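You operate a simulated robot arm through the tools that you are given. There is no shell and no other tool. Be economical: measure what you need, move in short steps, check, and stop when the job is done.

Carry out the task below with a simulated two-armed robot. There is one attempt and no reset: what you move stays moved.

Task
Take the lid off the glue pot and lay it down on the clear stretch of the work table.

The check looks at the end state, three seconds after you hand in, the way a careful person would. Anything else that was tipped, shoved, dropped, spilled or broken makes it a failure. A push-on lid holds only when it is set on centred and level and pressed home; a screw cap is set on level and turned clockwise until tight.

Robot
Two 7-joint arms with two-finger parallel grippers on one trunk, on a base that drives. Base frame: it is fixed to the floor where the robot stands at the start and does not move with it; the origin is under the middle of the robot, x ahead of it, y to its left, z up. Units: m, degrees, N and s.
The left shoulder is at the start at [0.05, 0.177, 1.154], the right one opposite. With the tool pointing down near the work surface each hand reaches from about 0.2 to 0.7 m from the robot's upright axis, wherever it stands, measured 20 degrees to its own side. Payload 3.43 kg a hand.
The TCP of each hand is the grasp point between the finger pads, 0.034 m short of the fingertips. In the tool frame z runs along the fingers and y along their closing line. The gripper opens to 0.128 m. The fingers are 0.024 m wide and 0.012 m thick; the gripper's body (0.048 by 0.13 m) begins 0.096 m behind the TCP.
Orientation is told as [roll, pitch, yaw] about the base's x, y, z axes, in that order, counted from this pose: with the fingers straight down and closing along the base's y, the tool's x points along the base's -x, its y along +y and its z along -z.

Tools
- The arms move only by the tool play_rows. It takes "left_commands", "right_commands" or both (then of equal length, played together; a hand with none holds still); each is a list of rows, each a list of 7 numbers: the gripper command, from -1 (fully open) to 1 (shut), values between in proportion, then the shift along the base's x, y, z in m, then the turn, a rotation vector about the base's x, y, z in degrees. In form: [[grip, x, y, z, wx, wy, wz], ...]. A call has 1 to 12 rows; each row is the pose to reach, as a shift and turn from the pose commanded when the call began. Rows are played at 5 a second. More than 0.05 m and 8.6 degrees between two rows, or a gripper value outside its range, and nothing of the call is played. A pose out of reach is approached as far as the arm can. The call stops where the force on the tool passes 40 N (or 10 N more than at its start, if that is more) or the arm is blocked; 0.2 s more then pass. Each finger travels about 0.108 m/s and halts on what it meets, pressing with about 42 N; the grip force reading is that of the motor and also rises with nothing between the fingers. The clock runs only during rows and for 0.2 s after the last one: add rows that repeat a pose to give the fingers time. The reply holds the time, the measured pose of the TCP, the force on the tool along the base axes, the opening and the grip force, in the units named above and with some noise, with the torque about the TCP (base axes, N m) and any sound that the robot's microphone picked up.
- Cameras (640 x 400 px; columns grow to the right, rows downward): "scene" is now at [0.1528, 0.0178, 1.3034]; the picture's right is [0.19, -0.98, 0.00], its down [-0.66, -0.13, -0.74] and it looks along [0.72, 0.14, -0.68] (base axes); focal length 247 px, centre (320, 200). "left" rides on the left gripper at [0.076, 0.011, -0.16] in its tool frame; the picture's right is [-0.15, 0.99, 0.00], its down [-0.88, -0.13, -0.46] and it looks along [-0.45, -0.07, 0.89] (tool axes); focal length 234 px, centre (320, 200). "right" rides on the right gripper at [0.076, -0.011, -0.16] in its tool frame; the picture's right is [0.15, 0.99, 0.00], its down [-0.88, 0.13, -0.46] and it looks along [-0.45, 0.07, 0.89] (tool axes); focal length 234 px, centre (320, 200). There is no depth. A picture from a camera that has moved, and an enlarged one, comes with that camera's place and axes in the base frame and with its lens.
- capture(camera): a new picture of that camera. The clock stands still meanwhile.
- lift_body(by): slides the trunk up (or, below 0, down) by that many m; the arms and the scene camera ride with it, the base frame stays. It gives what a move gives, with no picture.
- base_move(legs): drives the robot by 1 to 6 legs, each [ahead, turn to the left] in m and degrees, along the robot's own axes; the way and the turn of a leg run together, so that a leg with both is an arc; at most 1.5 m and 180 degrees a leg. The arms and the cameras ride along, it lands a little off, and it stops where it bumps. It gives what a move gives.
- head_to(pan, tilt): turns the head with the scene camera to pan (to the left, within 80 degrees either way) and tilt (down, from -29 to 69), counted from straight ahead of the robot. It gives what a move gives.
- zoom(camera, box): a new picture of the part [left, top, right, bottom] of that camera's present view, enlarged. The clock stands still meanwhile.
- job_done(): hands the job in; it is judged then, once.

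Go step by step. Nothing tells you exact positions but the pictures and the camera data: compare them with the known pose of the tool, close in by small moves and look again before you grip or let go. The budget is 120 turns and 100 pictures, counting those below and the enlarged ones. Unless the task says otherwise, let go and move clear before handing in, and close with one line.

The tools are called after "Call:" as name(argument=value, ...) on one line, values as JSON. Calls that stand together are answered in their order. play_rows: Moves the arms, as the interface text tells. Its arguments: {"type":"object","properties":{"left_commands":{"type":"array"},"right_commands":{"type":"array"}},"required":[]} The other tools are called the same way: lift_body (by) slides the trunk up or down; base_move (legs) drives the base; head_to (pan, tilt) turns the head that bears the scene camera; capture (camera) takes a picture; zoom (camera, box) takes an enlarged picture of a part of a camera's view; job_done () hands the job in.

At the start:

```text
time: 0.0
left_position: [0.3967, 0.1903, 1.0604]
left_ee_rot: [-0.1, 0.0, 0.2]
left_ft_force: [0.0, 0.3, 0.8]
left_torque: [-0.01, -0.01, 0.03]
left_grip_width: 0.1279
left_grip_force: 0.1
right_position: [0.4261, -0.1092, 1.0515]
right_ee_rot: [-0.1, 0.1, 0.0]
right_ft_force: [0.5, -0.3, 0.4]
right_torque: [-0.01, 0.04, 0.06]
right_grip_width: 0.1279
right_grip_force: 0.0
trunk travel left (down, up): [-0.325, 0.076]
robot x, y, heading: [-0.0008, -0.0004, 0.1]
head pan, tilt: [10.7, 42.5]
```

scene: 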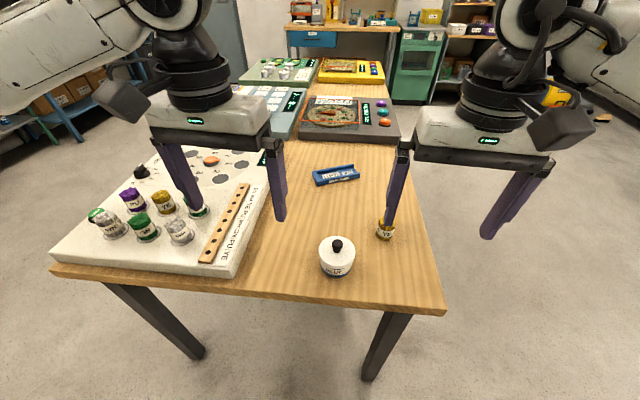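
right: 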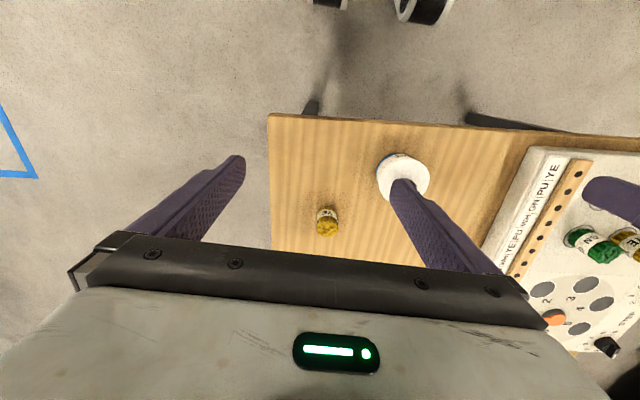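
left: 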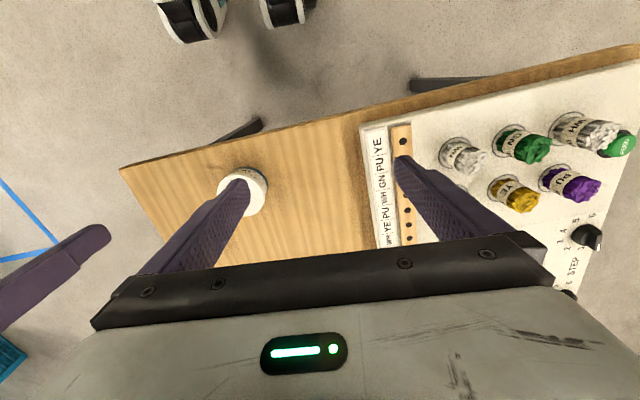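

I see a white pot with a black-knobbed lid near the front edge of the table, which I take to be the glue pot. I'll zoom in on it first.

Call:
zoom(camera="scene", box=[270, 200, 430, 300])

Call:
zoom(camera="right", box=[280, 110, 520, 260])

```text
4.00 times, centred on (350, 250) of scene
camera zoom: at [0.1528, 0.0178, 1.3034], right [0.19, -0.98, 0.0], down [-0.66, -0.13, -0.74], along [0.72, 0.14, -0.68], focal length 989 px, centre (200, 0)
```

zoom: 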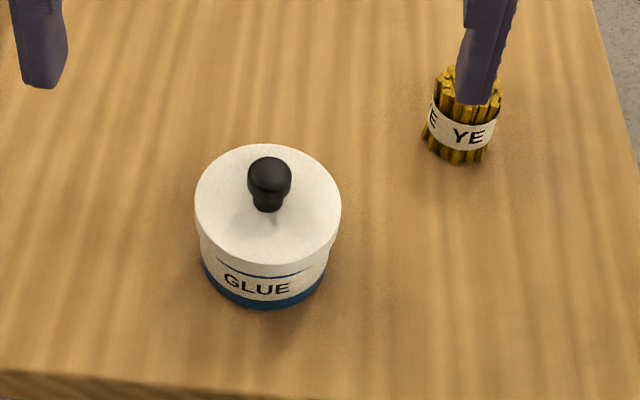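

```text
2.67 times, centred on (400, 185) of right
camera zoom: at [0.3501, -0.1215, 1.2106], right [-0.15, 0.99, 0.0], down [0.88, 0.13, 0.46], along [0.45, 0.07, -0.89], focal length 624 px, centre (107, 240)
```

zoom: 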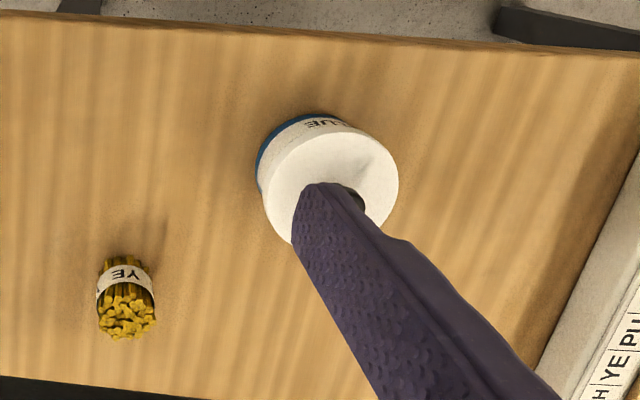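

The lid top triangulates to about (0.481, 0.043, 0.841), with the knob up to about z 0.877 and roughly 24 mm wide. I'll move the left hand above it and the right hand out of the way.

Call:
play_rows(left_commands=[[-1, 0, 0, 0, 0, 0, 0], [-1, 0, 0, 0, 0, 0, 0], [-1, 0.02, -0.035, 0, 0, 0, 0], [-1, 0.04, -0.07, 0, 0, 0, 0], [-1, 0.06, -0.105, 0, 0, 0, 0], [-1, 0.084, -0.147, 0, 0, 0, 0], [-1, 0.084, -0.147, -0.04, 0, 0, 0], [-1, 0.084, -0.147, -0.06, 0, 0, 0], [-1, 0.084, -0.147, -0.06, 0, 0, 0]], right_commands=[[-1, 0, -0.04, 0, 0, 0, 0], [-1, 0, -0.08, 0, 0, 0, 0], [-1, 0, -0.12, 0, 0, 0, 0], [-1, 0, -0.16, 0, 0, 0, 0], [-1, 0, -0.16, 0, 0, 0, 0], [-1, 0, -0.16, 0, 0, 0, 0], [-1, 0, -0.16, 0, 0, 0, 0], [-1, 0, -0.16, 0, 0, 0, 0], [-1, 0, -0.16, 0, 0, 0, 0]])

Call:
capture(camera="scene")

Call:
capture(camera="left")

```text
time: 2.0
left_position: [0.4799, 0.0442, 1.0013]
left_ee_rot: [-0.2, 0.0, 0.1]
left_ft_force: [-0.8, -0.4, -0.3]
left_torque: [0.01, 0.0, 0.03]
left_grip_width: 0.128
left_grip_force: 0.1
right_position: [0.4268, -0.2705, 1.052]
right_ee_rot: [0.0, 0.0, 0.0]
right_ft_force: [0.2, 0.1, -0.8]
right_torque: [-0.01, 0.01, 0.05]
right_grip_width: 0.1277
right_grip_force: 0.0
trunk travel left (down, up): [-0.325, 0.076]
robot x, y, heading: [0.0054, -0.0009, -0.0]
head pan, tilt: [10.7, 42.5]
```

```text
94 pictures are left
camera scene: at [0.1527, 0.0179, 1.3034], right [0.19, -0.98, 0.0], down [-0.66, -0.13, -0.74], along [0.72, 0.14, -0.68], focal length 247 px, centre (320, 200)
```

scene: 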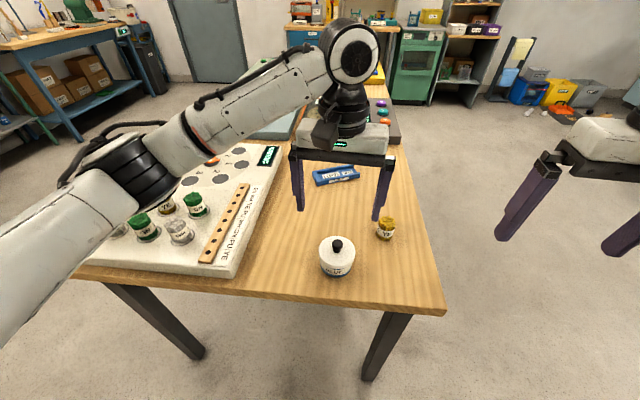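

```text
93 pictures are left
camera left: at [0.4037, 0.0544, 1.1591], right [0.14, 0.99, 0.0], down [0.88, -0.13, 0.46], along [0.45, -0.07, -0.89], focal length 234 px, centre (320, 200)
```

left: 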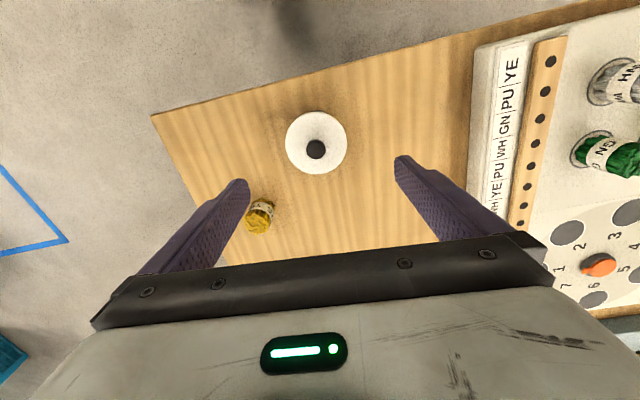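

The knob sits nearly under the TCP, perhaps 5 mm toward -y. I'll descend to just above the knob, correct by that amount, and look again.

Call:
play_rows(left_commands=[[-1, 0, -0.003, -0.03, 0, 0, 0], [-1, 0, -0.005, -0.06, 0, 0, 0], [-1, 0, -0.005, -0.075, 0, 0, 0], [-1, 0, -0.005, -0.075, 0, 0, 0]])

Call:
zoom(camera="scene", box=[270, 180, 430, 280])

Call:
capture(camera="left")

```text
time: 3.0
left_position: [0.4813, 0.0399, 0.9262]
left_ee_rot: [-0.1, 0.0, 0.2]
left_ft_force: [0.1, 0.7, -0.1]
left_torque: [0.03, 0.01, -0.02]
left_grip_width: 0.1279
left_grip_force: 0.1
right_position: [0.4266, -0.2703, 1.0514]
right_ee_rot: [-0.1, -0.1, 0.0]
right_ft_force: [-0.9, -0.8, 0.3]
right_torque: [0.02, 0.02, 0.01]
right_grip_width: 0.1282
right_grip_force: 0.0
trunk travel left (down, up): [-0.325, 0.076]
robot x, y, heading: [-0.0007, 0.0009, 0.2]
head pan, tilt: [10.7, 42.5]
```

```text
4.00 times, centred on (350, 230) of scene
camera zoom: at [0.1528, 0.0178, 1.3034], right [0.19, -0.98, 0.0], down [-0.66, -0.13, -0.74], along [0.72, 0.14, -0.68], focal length 989 px, centre (200, 80)
```

zoom: 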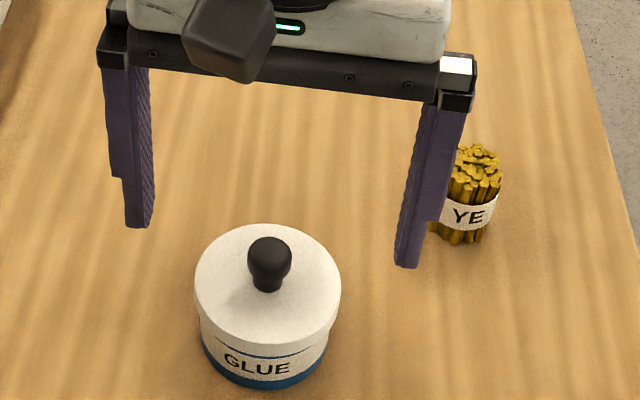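

```text
91 pictures are left
camera left: at [0.4033, 0.0498, 1.084], right [0.14, 0.99, 0.0], down [0.88, -0.13, 0.46], along [0.45, -0.07, -0.89], focal length 234 px, centre (320, 200)
```

left: 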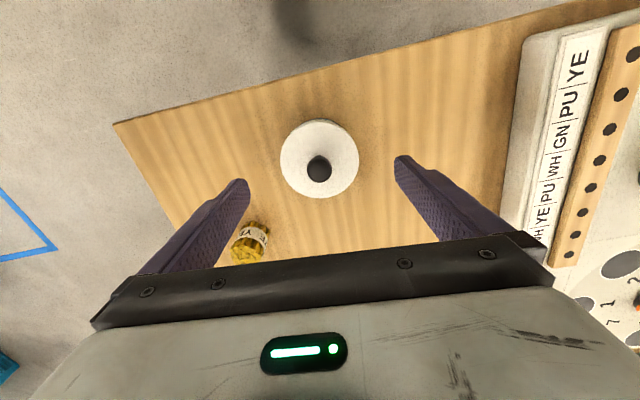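

The knob is centred between the fingers to within a few mm. I'll go down until the tips are just above the lid's top, watching the force.

Call:
play_rows(left_commands=[[-1, 0, 0, -0.02, 0, 0, 0], [-1, 0, 0, -0.035, 0, 0, 0], [-1, 0, 0, -0.043, 0, 0, 0], [-0.3, 0, 0, -0.043, 0, 0, 0], [0.3, 0, 0, -0.043, 0, 0, 0], [0.3, 0, 0, -0.043, 0, 0, 0]])

Call:
zoom(camera="scene", box=[270, 190, 430, 290])

Call:
zoom(camera="left", box=[200, 100, 440, 250])

```text
time: 4.4
left_position: [0.4811, 0.0395, 0.8821]
left_ee_rot: [-0.1, -0.1, 0.1]
left_ft_force: [-0.7, 0.3, 0.3]
left_torque: [0.02, -0.02, 0.01]
left_grip_width: 0.08
left_grip_force: 42.3
right_position: [0.4273, -0.2704, 1.0524]
right_ee_rot: [-0.1, 0.0, -0.1]
right_ft_force: [-0.1, 0.7, 0.1]
right_torque: [0.01, 0.0, 0.01]
right_grip_width: 0.1279
right_grip_force: 0.1
trunk travel left (down, up): [-0.325, 0.076]
robot x, y, heading: [0.0014, -0.0007, -0.1]
head pan, tilt: [10.7, 42.5]
heard: snap
```

```text
4.00 times, centred on (350, 240) of scene
camera zoom: at [0.1528, 0.0178, 1.3034], right [0.19, -0.98, 0.0], down [-0.66, -0.13, -0.74], along [0.72, 0.14, -0.68], focal length 989 px, centre (200, 40)
```

zoom: 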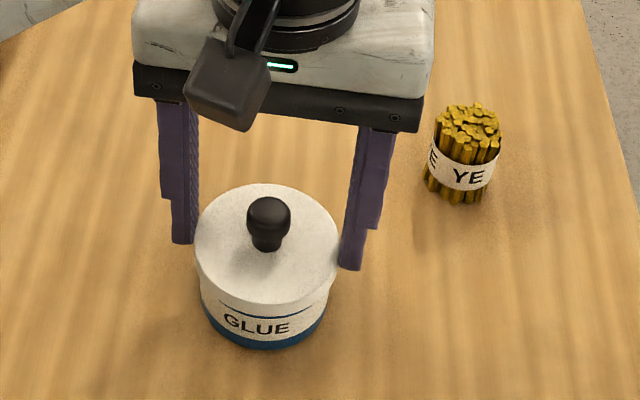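

```text
2.67 times, centred on (320, 175) of left
camera zoom: at [0.4035, 0.0496, 1.0407], right [0.14, 0.99, 0.0], down [0.88, -0.13, 0.46], along [0.45, -0.07, -0.89], focal length 624 px, centre (320, 267)
```

zoom: 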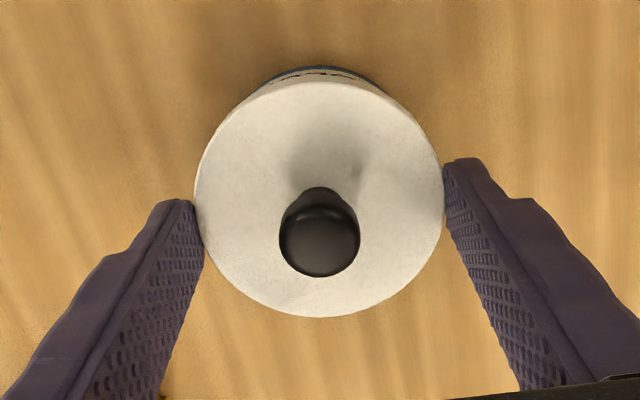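

The fingers met the lid's rim, 80 mm wide, so its top is a bit higher than I reckoned. The rim gives a firm level grip, so I'll open slightly, go down 5 mm for more bite, and close again.

Call:
play_rows(left_commands=[[0.0, 0, 0, 0, 0, 0, 0], [-0.4, 0, 0, 0, 0, 0, 0], [-0.4, 0, 0, -0.005, 0, 0, 0], [-0.4, 0, 0, -0.005, 0, 0, 0]])

Call:
zoom(camera="left", box=[200, 100, 440, 250])

Call:
zoom(camera="scene", box=[300, 220, 380, 270])

```text
time: 5.4
left_position: [0.4811, 0.0395, 0.8777]
left_ee_rot: [0.0, 0.1, 0.1]
left_ft_force: [-0.4, -0.2, -0.6]
left_torque: [-0.01, -0.04, 0.0]
left_grip_width: 0.0897
left_grip_force: 0.1
right_position: [0.4273, -0.2699, 1.0512]
right_ee_rot: [0.0, 0.0, 0.0]
right_ft_force: [-0.1, 1.6, -0.2]
right_torque: [0.02, 0.02, 0.04]
right_grip_width: 0.1281
right_grip_force: 0.0
trunk travel left (down, up): [-0.325, 0.076]
robot x, y, heading: [0.0017, -0.0026, -0.2]
head pan, tilt: [10.7, 42.5]
heard: snap
```

```text
2.67 times, centred on (320, 175) of left
camera zoom: at [0.4035, 0.0497, 1.0355], right [0.14, 0.99, 0.0], down [0.88, -0.13, 0.46], along [0.45, -0.07, -0.89], focal length 624 px, centre (320, 267)
```

zoom: 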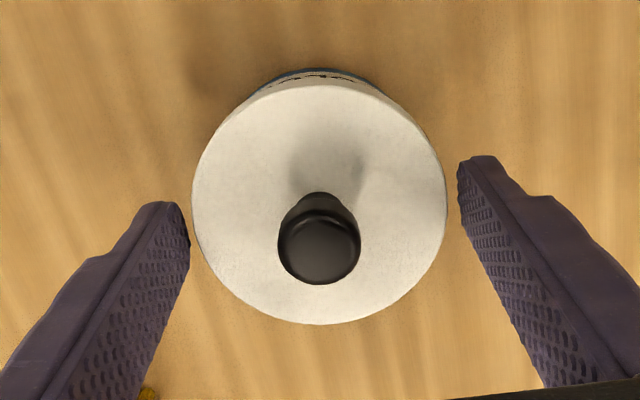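

```text
8.00 times, centred on (340, 245) of scene
camera zoom: at [0.1528, 0.0178, 1.3034], right [0.19, -0.98, 0.0], down [-0.66, -0.13, -0.74], along [0.72, 0.14, -0.68], focal length 1978 px, centre (160, -160)
```

zoom: 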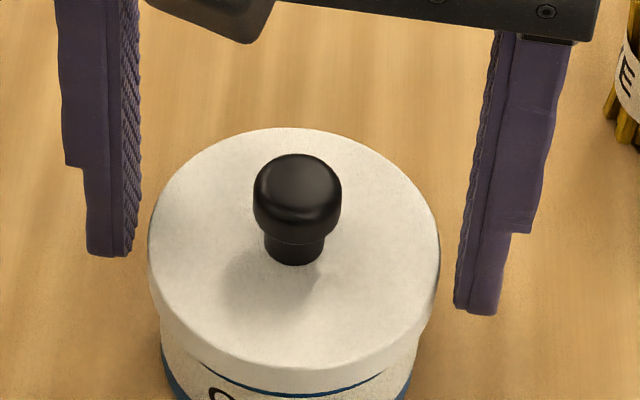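

The fingers straddle the rim evenly with about 8 mm of bite. Now I'll close and check the grip.

Call:
play_rows(left_commands=[[0.3, 0, 0, 0, 0, 0, 0], [0.4, 0, 0, 0, 0, 0, 0], [0.6, 0, 0, 0, 0, 0, 0], [0.6, 0, 0, 0, 0, 0, 0], [0.6, 0, 0, 0.002, 0, 0, 0], [0.6, 0, 0, 0.004, 0, 0, 0], [0.6, 0, 0, 0.006, 0, 0, 0], [0.6, 0, 0, 0.008, 0, 0, 0]])

Call:
zoom(camera="scene", box=[288, 220, 384, 280])

```text
time: 7.2
left_position: [0.4813, 0.0395, 0.8851]
left_ee_rot: [0.0, 0.0, 0.1]
left_ft_force: [0.7, -0.2, -0.1]
left_torque: [0.02, -0.04, 0.01]
left_grip_width: 0.0799
left_grip_force: 42.1
right_position: [0.4263, -0.2702, 1.0514]
right_ee_rot: [0.0, 0.0, 0.0]
right_ft_force: [-0.1, 0.3, 0.1]
right_torque: [-0.02, -0.02, -0.01]
right_grip_width: 0.1279
right_grip_force: 0.1
trunk travel left (down, up): [-0.325, 0.076]
robot x, y, heading: [-0.0019, -0.0028, -0.1]
head pan, tilt: [10.7, 42.5]
heard: snap
```

```text
6.67 times, centred on (336, 250) of scene
camera zoom: at [0.1528, 0.0178, 1.3034], right [0.19, -0.98, 0.0], down [-0.66, -0.13, -0.74], along [0.72, 0.14, -0.68], focal length 1649 px, centre (213, -133)
```

zoom: 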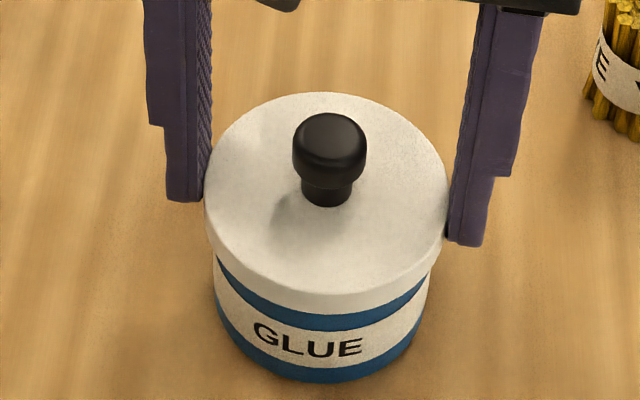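

The lid is rising, exposing the blue band, and the load reading is small. I'll continue straight up slowly and check that the pot stays.

Call:
play_rows(left_commands=[[0.6, 0, 0, 0.006, 0, 0, 0], [0.6, 0, 0, 0.014, 0, 0, 0], [0.6, 0, 0, 0.024, 0, 0, 0], [0.6, 0, 0, 0.034, 0, 0, 0], [0.6, 0, 0, 0.034, 0, 0, 0]])

Call:
zoom(camera="scene", box=[272, 200, 400, 280])

```text
time: 8.4
left_position: [0.4798, 0.0388, 0.9197]
left_ee_rot: [-0.1, 0.0, 0.2]
left_ft_force: [-1.0, -0.7, -0.8]
left_torque: [-0.02, 0.02, 0.0]
left_grip_width: 0.08
left_grip_force: 42.7
right_position: [0.4274, -0.2704, 1.0519]
right_ee_rot: [0.0, 0.0, 0.0]
right_ft_force: [-0.6, 0.2, -1.1]
right_torque: [0.02, 0.03, 0.01]
right_grip_width: 0.1282
right_grip_force: 0.1
trunk travel left (down, up): [-0.325, 0.076]
robot x, y, heading: [0.0018, -0.0014, -0.0]
head pan, tilt: [10.7, 42.5]
```

```text
5.00 times, centred on (336, 240) of scene
camera zoom: at [0.1528, 0.0178, 1.3034], right [0.19, -0.98, 0.0], down [-0.66, -0.13, -0.74], along [0.72, 0.14, -0.68], focal length 1236 px, centre (240, 0)
```

zoom: 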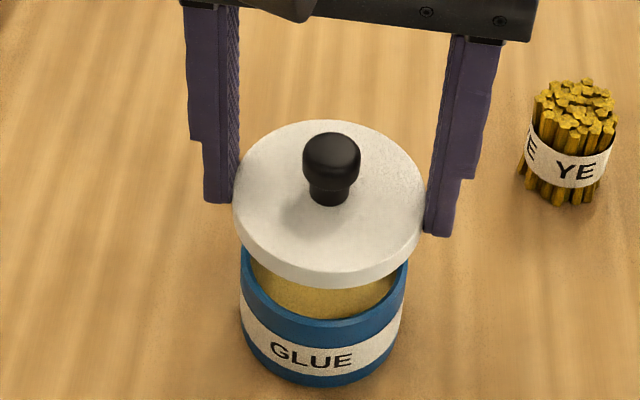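

The lid is free and the pot stayed put. I'll raise it more, carry it to the clear area at about (0.63, 0.06), and look.

Call:
play_rows(left_commands=[[0.6, 0, 0, 0.02, 0, 0, 0], [0.6, 0, 0, 0.04, 0, 0, 0], [0.6, 0.025, 0.003, 0.04, 0, 0, 0], [0.6, 0.05, 0.007, 0.04, 0, 0, 0], [0.6, 0.075, 0.01, 0.04, 0, 0, 0], [0.6, 0.1, 0.013, 0.04, 0, 0, 0], [0.6, 0.125, 0.017, 0.04, 0, 0, 0], [0.6, 0.15, 0.02, 0.04, 0, 0, 0], [0.6, 0.15, 0.02, 0.02, 0, 0, 0], [0.6, 0.15, 0.02, 0.0, 0, 0, 0], [0.6, 0.15, 0.02, -0.02, 0, 0, 0], [0.6, 0.15, 0.02, -0.02, 0, 0, 0]])

Call:
capture(camera="left")

Call:
zoom(camera="scene", box=[240, 150, 448, 280])

```text
time: 11.0
left_position: [0.6314, 0.0588, 0.8991]
left_ee_rot: [0.0, 0.0, 0.0]
left_ft_force: [-0.1, -0.8, -1.0]
left_torque: [0.03, -0.01, -0.01]
left_grip_width: 0.0799
left_grip_force: 41.6
right_position: [0.4283, -0.2692, 1.0521]
right_ee_rot: [0.0, 0.0, 0.0]
right_ft_force: [-0.9, -0.3, -0.2]
right_torque: [-0.01, 0.05, 0.0]
right_grip_width: 0.1278
right_grip_force: 0.0
trunk travel left (down, up): [-0.325, 0.076]
robot x, y, heading: [0.0013, 0.001, 0.2]
head pan, tilt: [10.7, 42.5]
```

```text
84 pictures are left
camera left: at [0.5536, 0.0691, 1.0579], right [0.14, 0.99, 0.0], down [0.88, -0.13, 0.46], along [0.45, -0.07, -0.89], focal length 234 px, centre (320, 200)
```

left: 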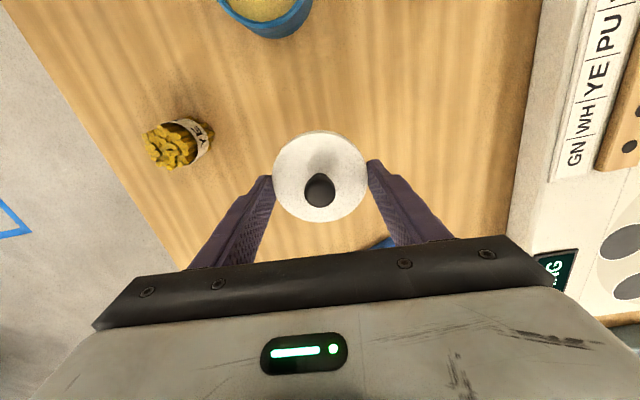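

```text
3.08 times, centred on (344, 215) of scene
camera zoom: at [0.1527, 0.0178, 1.3034], right [0.19, -0.98, 0.0], down [-0.66, -0.13, -0.74], along [0.72, 0.14, -0.68], focal length 761 px, centre (246, 154)
```

zoom: 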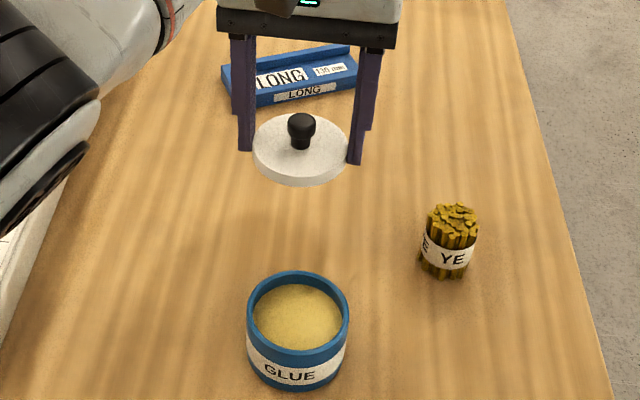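

The lid is over a clear spot between the pot and the blue tray. I'll lower gradually while watching the force, and glance at the forearm's clearance over the board.

Call:
play_rows(left_commands=[[0.6, 0, 0, -0.02, 0, 0, 0], [0.6, 0, 0, -0.04, 0, 0, 0], [0.6, 0, 0, -0.048, 0, 0, 0], [0.6, 0, 0, -0.048, 0, 0, 0]])

Call:
capture(camera="scene")

Call:
zoom(camera="scene", box=[280, 160, 392, 230])

```text
time: 12.0
left_position: [0.6296, 0.0595, 0.8524]
left_ee_rot: [-0.1, -0.1, 0.2]
left_ft_force: [0.1, 0.0, -0.3]
left_torque: [-0.02, 0.01, 0.02]
left_grip_width: 0.0802
left_grip_force: 41.7
right_position: [0.4269, -0.2696, 1.0522]
right_ee_rot: [0.0, 0.1, 0.0]
right_ft_force: [-0.1, -0.5, 0.6]
right_torque: [-0.02, -0.02, -0.01]
right_grip_width: 0.1277
right_grip_force: 0.0
trunk travel left (down, up): [-0.325, 0.076]
robot x, y, heading: [0.0032, 0.0035, 0.0]
head pan, tilt: [10.7, 42.5]
```

```text
82 pictures are left
camera scene: at [0.1528, 0.0178, 1.3034], right [0.19, -0.98, 0.0], down [-0.66, -0.13, -0.74], along [0.72, 0.14, -0.68], focal length 247 px, centre (320, 200)
```

scene: 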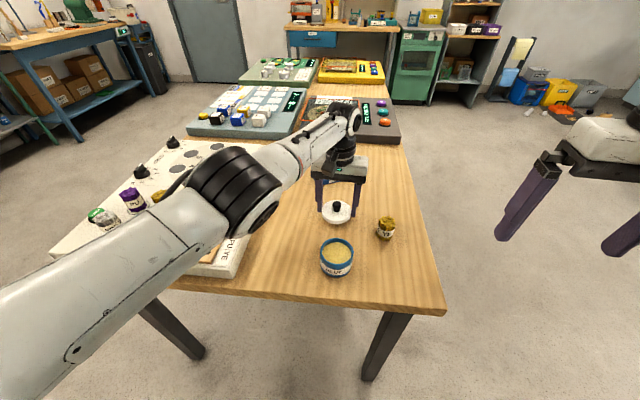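

```text
5.71 times, centred on (336, 195) of scene
camera zoom: at [0.1528, 0.0178, 1.3034], right [0.19, -0.98, 0.0], down [-0.66, -0.13, -0.74], along [0.72, 0.14, -0.68], focal length 1413 px, centre (229, 229)
```

zoom: 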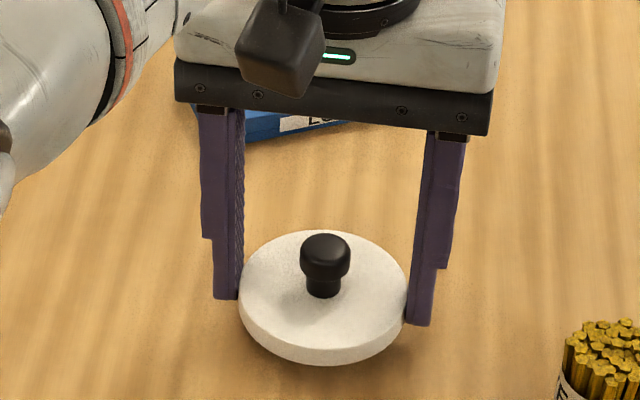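

The lid is close to the table, and the elbow still clears the board by a fair amount. I'll go down in 2 mm steps.

Call:
play_rows(left_commands=[[0.6, 0, 0, -0.002, 0, 0, 0], [0.6, 0, 0, -0.004, 0, 0, 0], [0.6, 0, 0, -0.006, 0, 0, 0], [0.6, 0, 0, -0.008, 0, 0, 0], [0.6, 0, 0, -0.008, 0, 0, 0]])

Call:
zoom(camera="scene", box=[280, 160, 392, 230])

```text
time: 13.2
left_position: [0.6287, 0.0591, 0.8435]
left_ee_rot: [-0.1, 0.0, 0.1]
left_ft_force: [-0.1, 0.5, 0.0]
left_torque: [-0.01, -0.03, -0.01]
left_grip_width: 0.08
left_grip_force: 42.0
right_position: [0.4273, -0.2705, 1.0526]
right_ee_rot: [0.0, 0.0, 0.0]
right_ft_force: [0.2, 0.1, -0.7]
right_torque: [0.0, 0.01, 0.04]
right_grip_width: 0.128
right_grip_force: 0.0
trunk travel left (down, up): [-0.325, 0.076]
robot x, y, heading: [-0.0026, 0.0012, 0.1]
head pan, tilt: [10.7, 42.5]
```

```text
5.71 times, centred on (336, 195) of scene
camera zoom: at [0.1528, 0.0178, 1.3034], right [0.19, -0.98, 0.0], down [-0.66, -0.13, -0.74], along [0.72, 0.14, -0.68], focal length 1413 px, centre (229, 229)
```

zoom: 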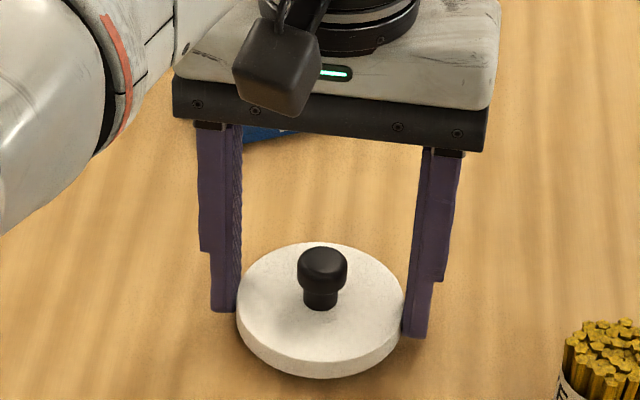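

No contact yet, though the shadow has tightened. I'll go down more in 1 to 2 mm steps.

Call:
play_rows(left_commands=[[0.6, 0, 0, -0.002, 0, 0, 0], [0.6, 0, 0, -0.003, 0, 0, 0], [0.6, 0, 0, -0.004, 0, 0, 0], [0.6, 0, 0, -0.004, 0, 0, 0]])

```text
time: 14.2
left_position: [0.6278, 0.0608, 0.8417]
left_ee_rot: [0.0, 0.0, 0.1]
left_ft_force: [-0.2, -0.7, 0.0]
left_torque: [-0.02, -0.02, -0.02]
left_grip_width: 0.0799
left_grip_force: 42.1
left hand out of reach, approached as far as the arm can: row 2, 3, 4
right_position: [0.4256, -0.2705, 1.0515]
right_ee_rot: [0.1, 0.0, 0.0]
right_ft_force: [0.7, -1.0, 0.4]
right_torque: [-0.02, 0.01, -0.04]
right_grip_width: 0.1279
right_grip_force: 0.1
trunk travel left (down, up): [-0.325, 0.076]
robot x, y, heading: [-0.0037, -0.0003, -0.2]
head pan, tilt: [10.7, 42.5]
```

The arm is at its reach limit. I'll raise slightly, come back 3 cm (still clear of the pot and the bundle), and lower again.

Call:
play_rows(left_commands=[[0.6, 0, 0, 0.008, 0, 0, 0], [0.6, -0.015, 0.003, 0.008, 0, 0, 0], [0.6, -0.03, 0.005, 0.008, 0, 0, 0], [0.6, -0.03, 0.005, 0.002, 0, 0, 0], [0.6, -0.03, 0.005, -0.001, 0, 0, 0], [0.6, -0.03, 0.005, -0.003, 0, 0, 0], [0.6, -0.03, 0.005, -0.003, 0, 0, 0]])

Call:
zoom(camera="scene", box=[280, 170, 392, 240])

```text
time: 15.8
left_position: [0.5982, 0.0673, 0.8381]
left_ee_rot: [-0.1, 0.0, 0.1]
left_ft_force: [0.2, 0.3, 0.3]
left_torque: [0.02, -0.02, 0.0]
left_grip_width: 0.0802
left_grip_force: 42.8
right_position: [0.4272, -0.2711, 1.0512]
right_ee_rot: [-0.1, 0.0, 0.0]
right_ft_force: [-0.5, 0.3, -1.5]
right_torque: [0.03, 0.05, -0.01]
right_grip_width: 0.1285
right_grip_force: 0.1
trunk travel left (down, up): [-0.325, 0.076]
robot x, y, heading: [-0.0025, 0.0, -0.1]
head pan, tilt: [10.7, 42.5]
```

```text
5.71 times, centred on (336, 205) of scene
camera zoom: at [0.1528, 0.0178, 1.3034], right [0.19, -0.98, 0.0], down [-0.66, -0.13, -0.74], along [0.72, 0.14, -0.68], focal length 1413 px, centre (229, 171)
```

zoom: 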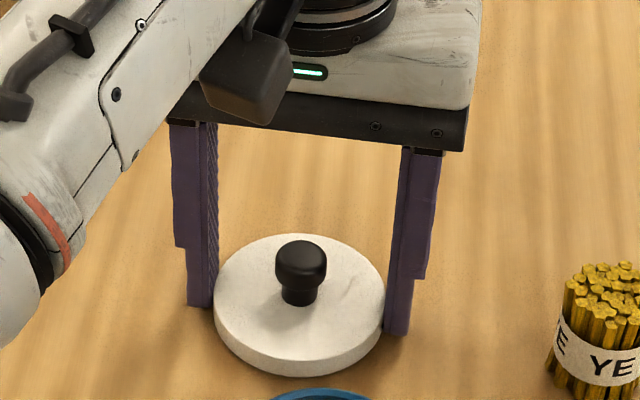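

Nothing touched yet. I'll lower further in 1 mm steps.

Call:
play_rows(left_commands=[[0.6, 0, 0, -0.001, 0, 0, 0], [0.6, 0, 0, -0.002, 0, 0, 0], [0.6, 0, 0, -0.003, 0, 0, 0], [0.6, 0, 0, -0.004, 0, 0, 0], [0.6, 0, 0, -0.005, 0, 0, 0]])

```text
time: 17.0
left_position: [0.5978, 0.0671, 0.8348]
left_ee_rot: [-0.2, -0.1, 0.1]
left_ft_force: [-0.9, 0.5, 4.2]
left_torque: [0.24, 0.08, 0.09]
left_grip_width: 0.0798
left_grip_force: 42.0
right_position: [0.425, -0.2709, 1.0513]
right_ee_rot: [0.1, 0.0, 0.0]
right_ft_force: [-0.7, 0.4, -0.3]
right_torque: [-0.01, -0.01, 0.01]
right_grip_width: 0.1279
right_grip_force: 0.1
trunk travel left (down, up): [-0.325, 0.076]
robot x, y, heading: [0.0009, 0.001, 0.1]
head pan, tilt: [10.7, 42.5]
```

An upward force of about 4 N shows first contact with the table. I'll check the picture before letting go.

Call:
zoom(camera="scene", box=[296, 200, 376, 250])

Call:
capture(camera="left")

```text
8.00 times, centred on (336, 225) of scene
camera zoom: at [0.1522, 0.0177, 1.3036], right [0.19, -0.98, 0.0], down [-0.66, -0.13, -0.74], along [0.72, 0.14, -0.68], focal length 1978 px, centre (192, 0)
```

zoom: 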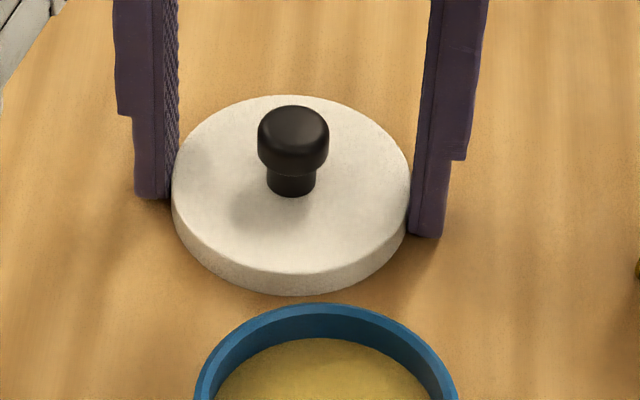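

```text
77 pictures are left
camera left: at [0.5208, 0.0757, 0.9924], right [0.14, 0.99, 0.0], down [0.88, -0.13, 0.46], along [0.45, -0.07, -0.89], focal length 234 px, centre (320, 200)
```

left: 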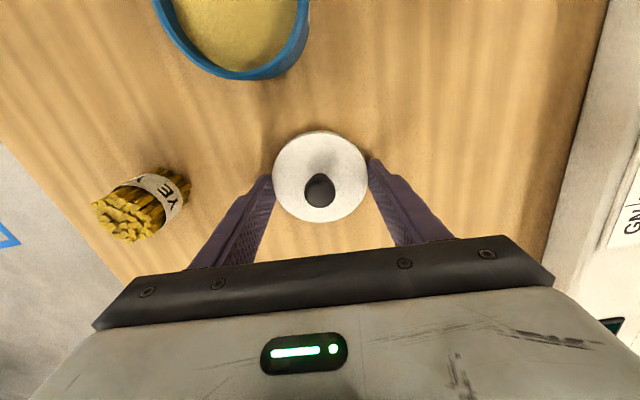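

The lid is flat on the table, clear of the pot and bundle. I'll open the fingers and then rise straight up.

Call:
play_rows(left_commands=[[0.0, 0, 0, 0, 0, 0, 0], [-0.5, 0, 0, 0, 0, 0, 0], [-0.6, 0, 0, 0, 0, 0, 0], [-0.6, 0, 0, 0.02, 0, 0, 0], [-0.6, 0, 0, 0.05, 0, 0, 0], [-0.6, 0, 0, 0.09, 0, 0, 0], [-0.6, 0, 0, 0.13, 0, 0, 0], [-0.6, 0, 0, 0.17, 0, 0, 0], [-0.6, -0.02, 0.03, 0.2, 0, 0, 0], [-0.6, -0.04, 0.06, 0.2, 0, 0, 0], [-0.6, -0.06, 0.09, 0.2, 0, 0, 0], [-0.6, -0.06, 0.09, 0.2, 0, 0, 0]])

Call:
capture(camera="scene")

Call:
zoom(camera="scene", box=[280, 190, 440, 290])

```text
time: 19.6
left_position: [0.5385, 0.1577, 1.0321]
left_ee_rot: [0.0, 0.0, 0.1]
left_ft_force: [0.1, -0.8, -0.3]
left_torque: [0.01, 0.03, 0.01]
left_grip_width: 0.1029
left_grip_force: 0.1
right_position: [0.4261, -0.2706, 1.0509]
right_ee_rot: [0.0, 0.0, 0.0]
right_ft_force: [-0.8, -0.1, 0.0]
right_torque: [-0.01, 0.0, 0.01]
right_grip_width: 0.1279
right_grip_force: 0.0
trunk travel left (down, up): [-0.325, 0.076]
robot x, y, heading: [0.0013, -0.002, 0.2]
head pan, tilt: [10.7, 42.5]
```

```text
76 pictures are left
camera scene: at [0.1529, 0.0175, 1.3034], right [0.19, -0.98, 0.0], down [-0.66, -0.12, -0.74], along [0.72, 0.14, -0.68], focal length 247 px, centre (320, 200)
```

scene: 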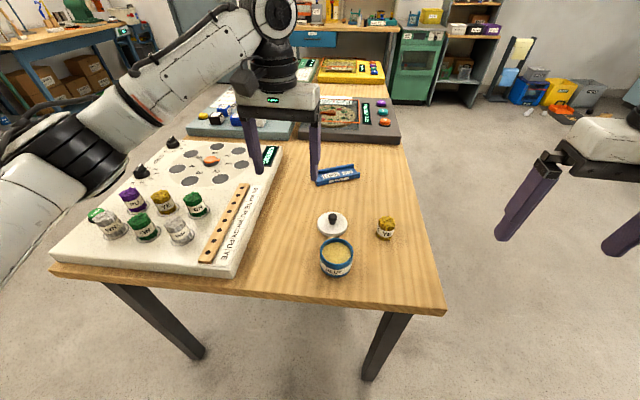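

```text
4.00 times, centred on (360, 240) of scene
camera zoom: at [0.1529, 0.0175, 1.3034], right [0.19, -0.98, 0.0], down [-0.66, -0.12, -0.74], along [0.72, 0.14, -0.68], focal length 989 px, centre (160, 40)
```

zoom: 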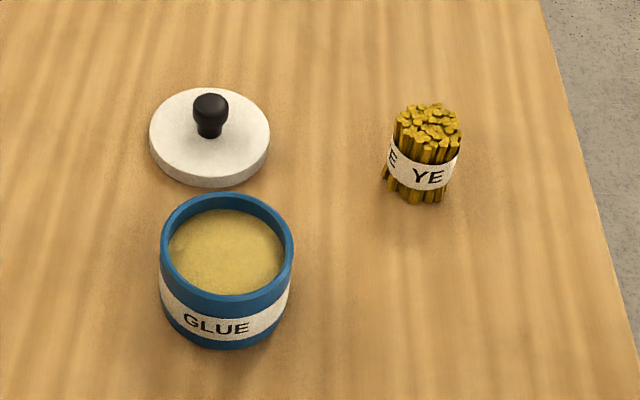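

The lid lies flat on the clear table, the open pot and everything else stand where they were, and the hands are clear. I'm handing in.

Call:
job_done()

```text
The job is handed in.
```

The glue pot's lid is off and lying flat on the clear stretch of the work table just behind the pot; in the last picture the pot and everything else were undisturbed.
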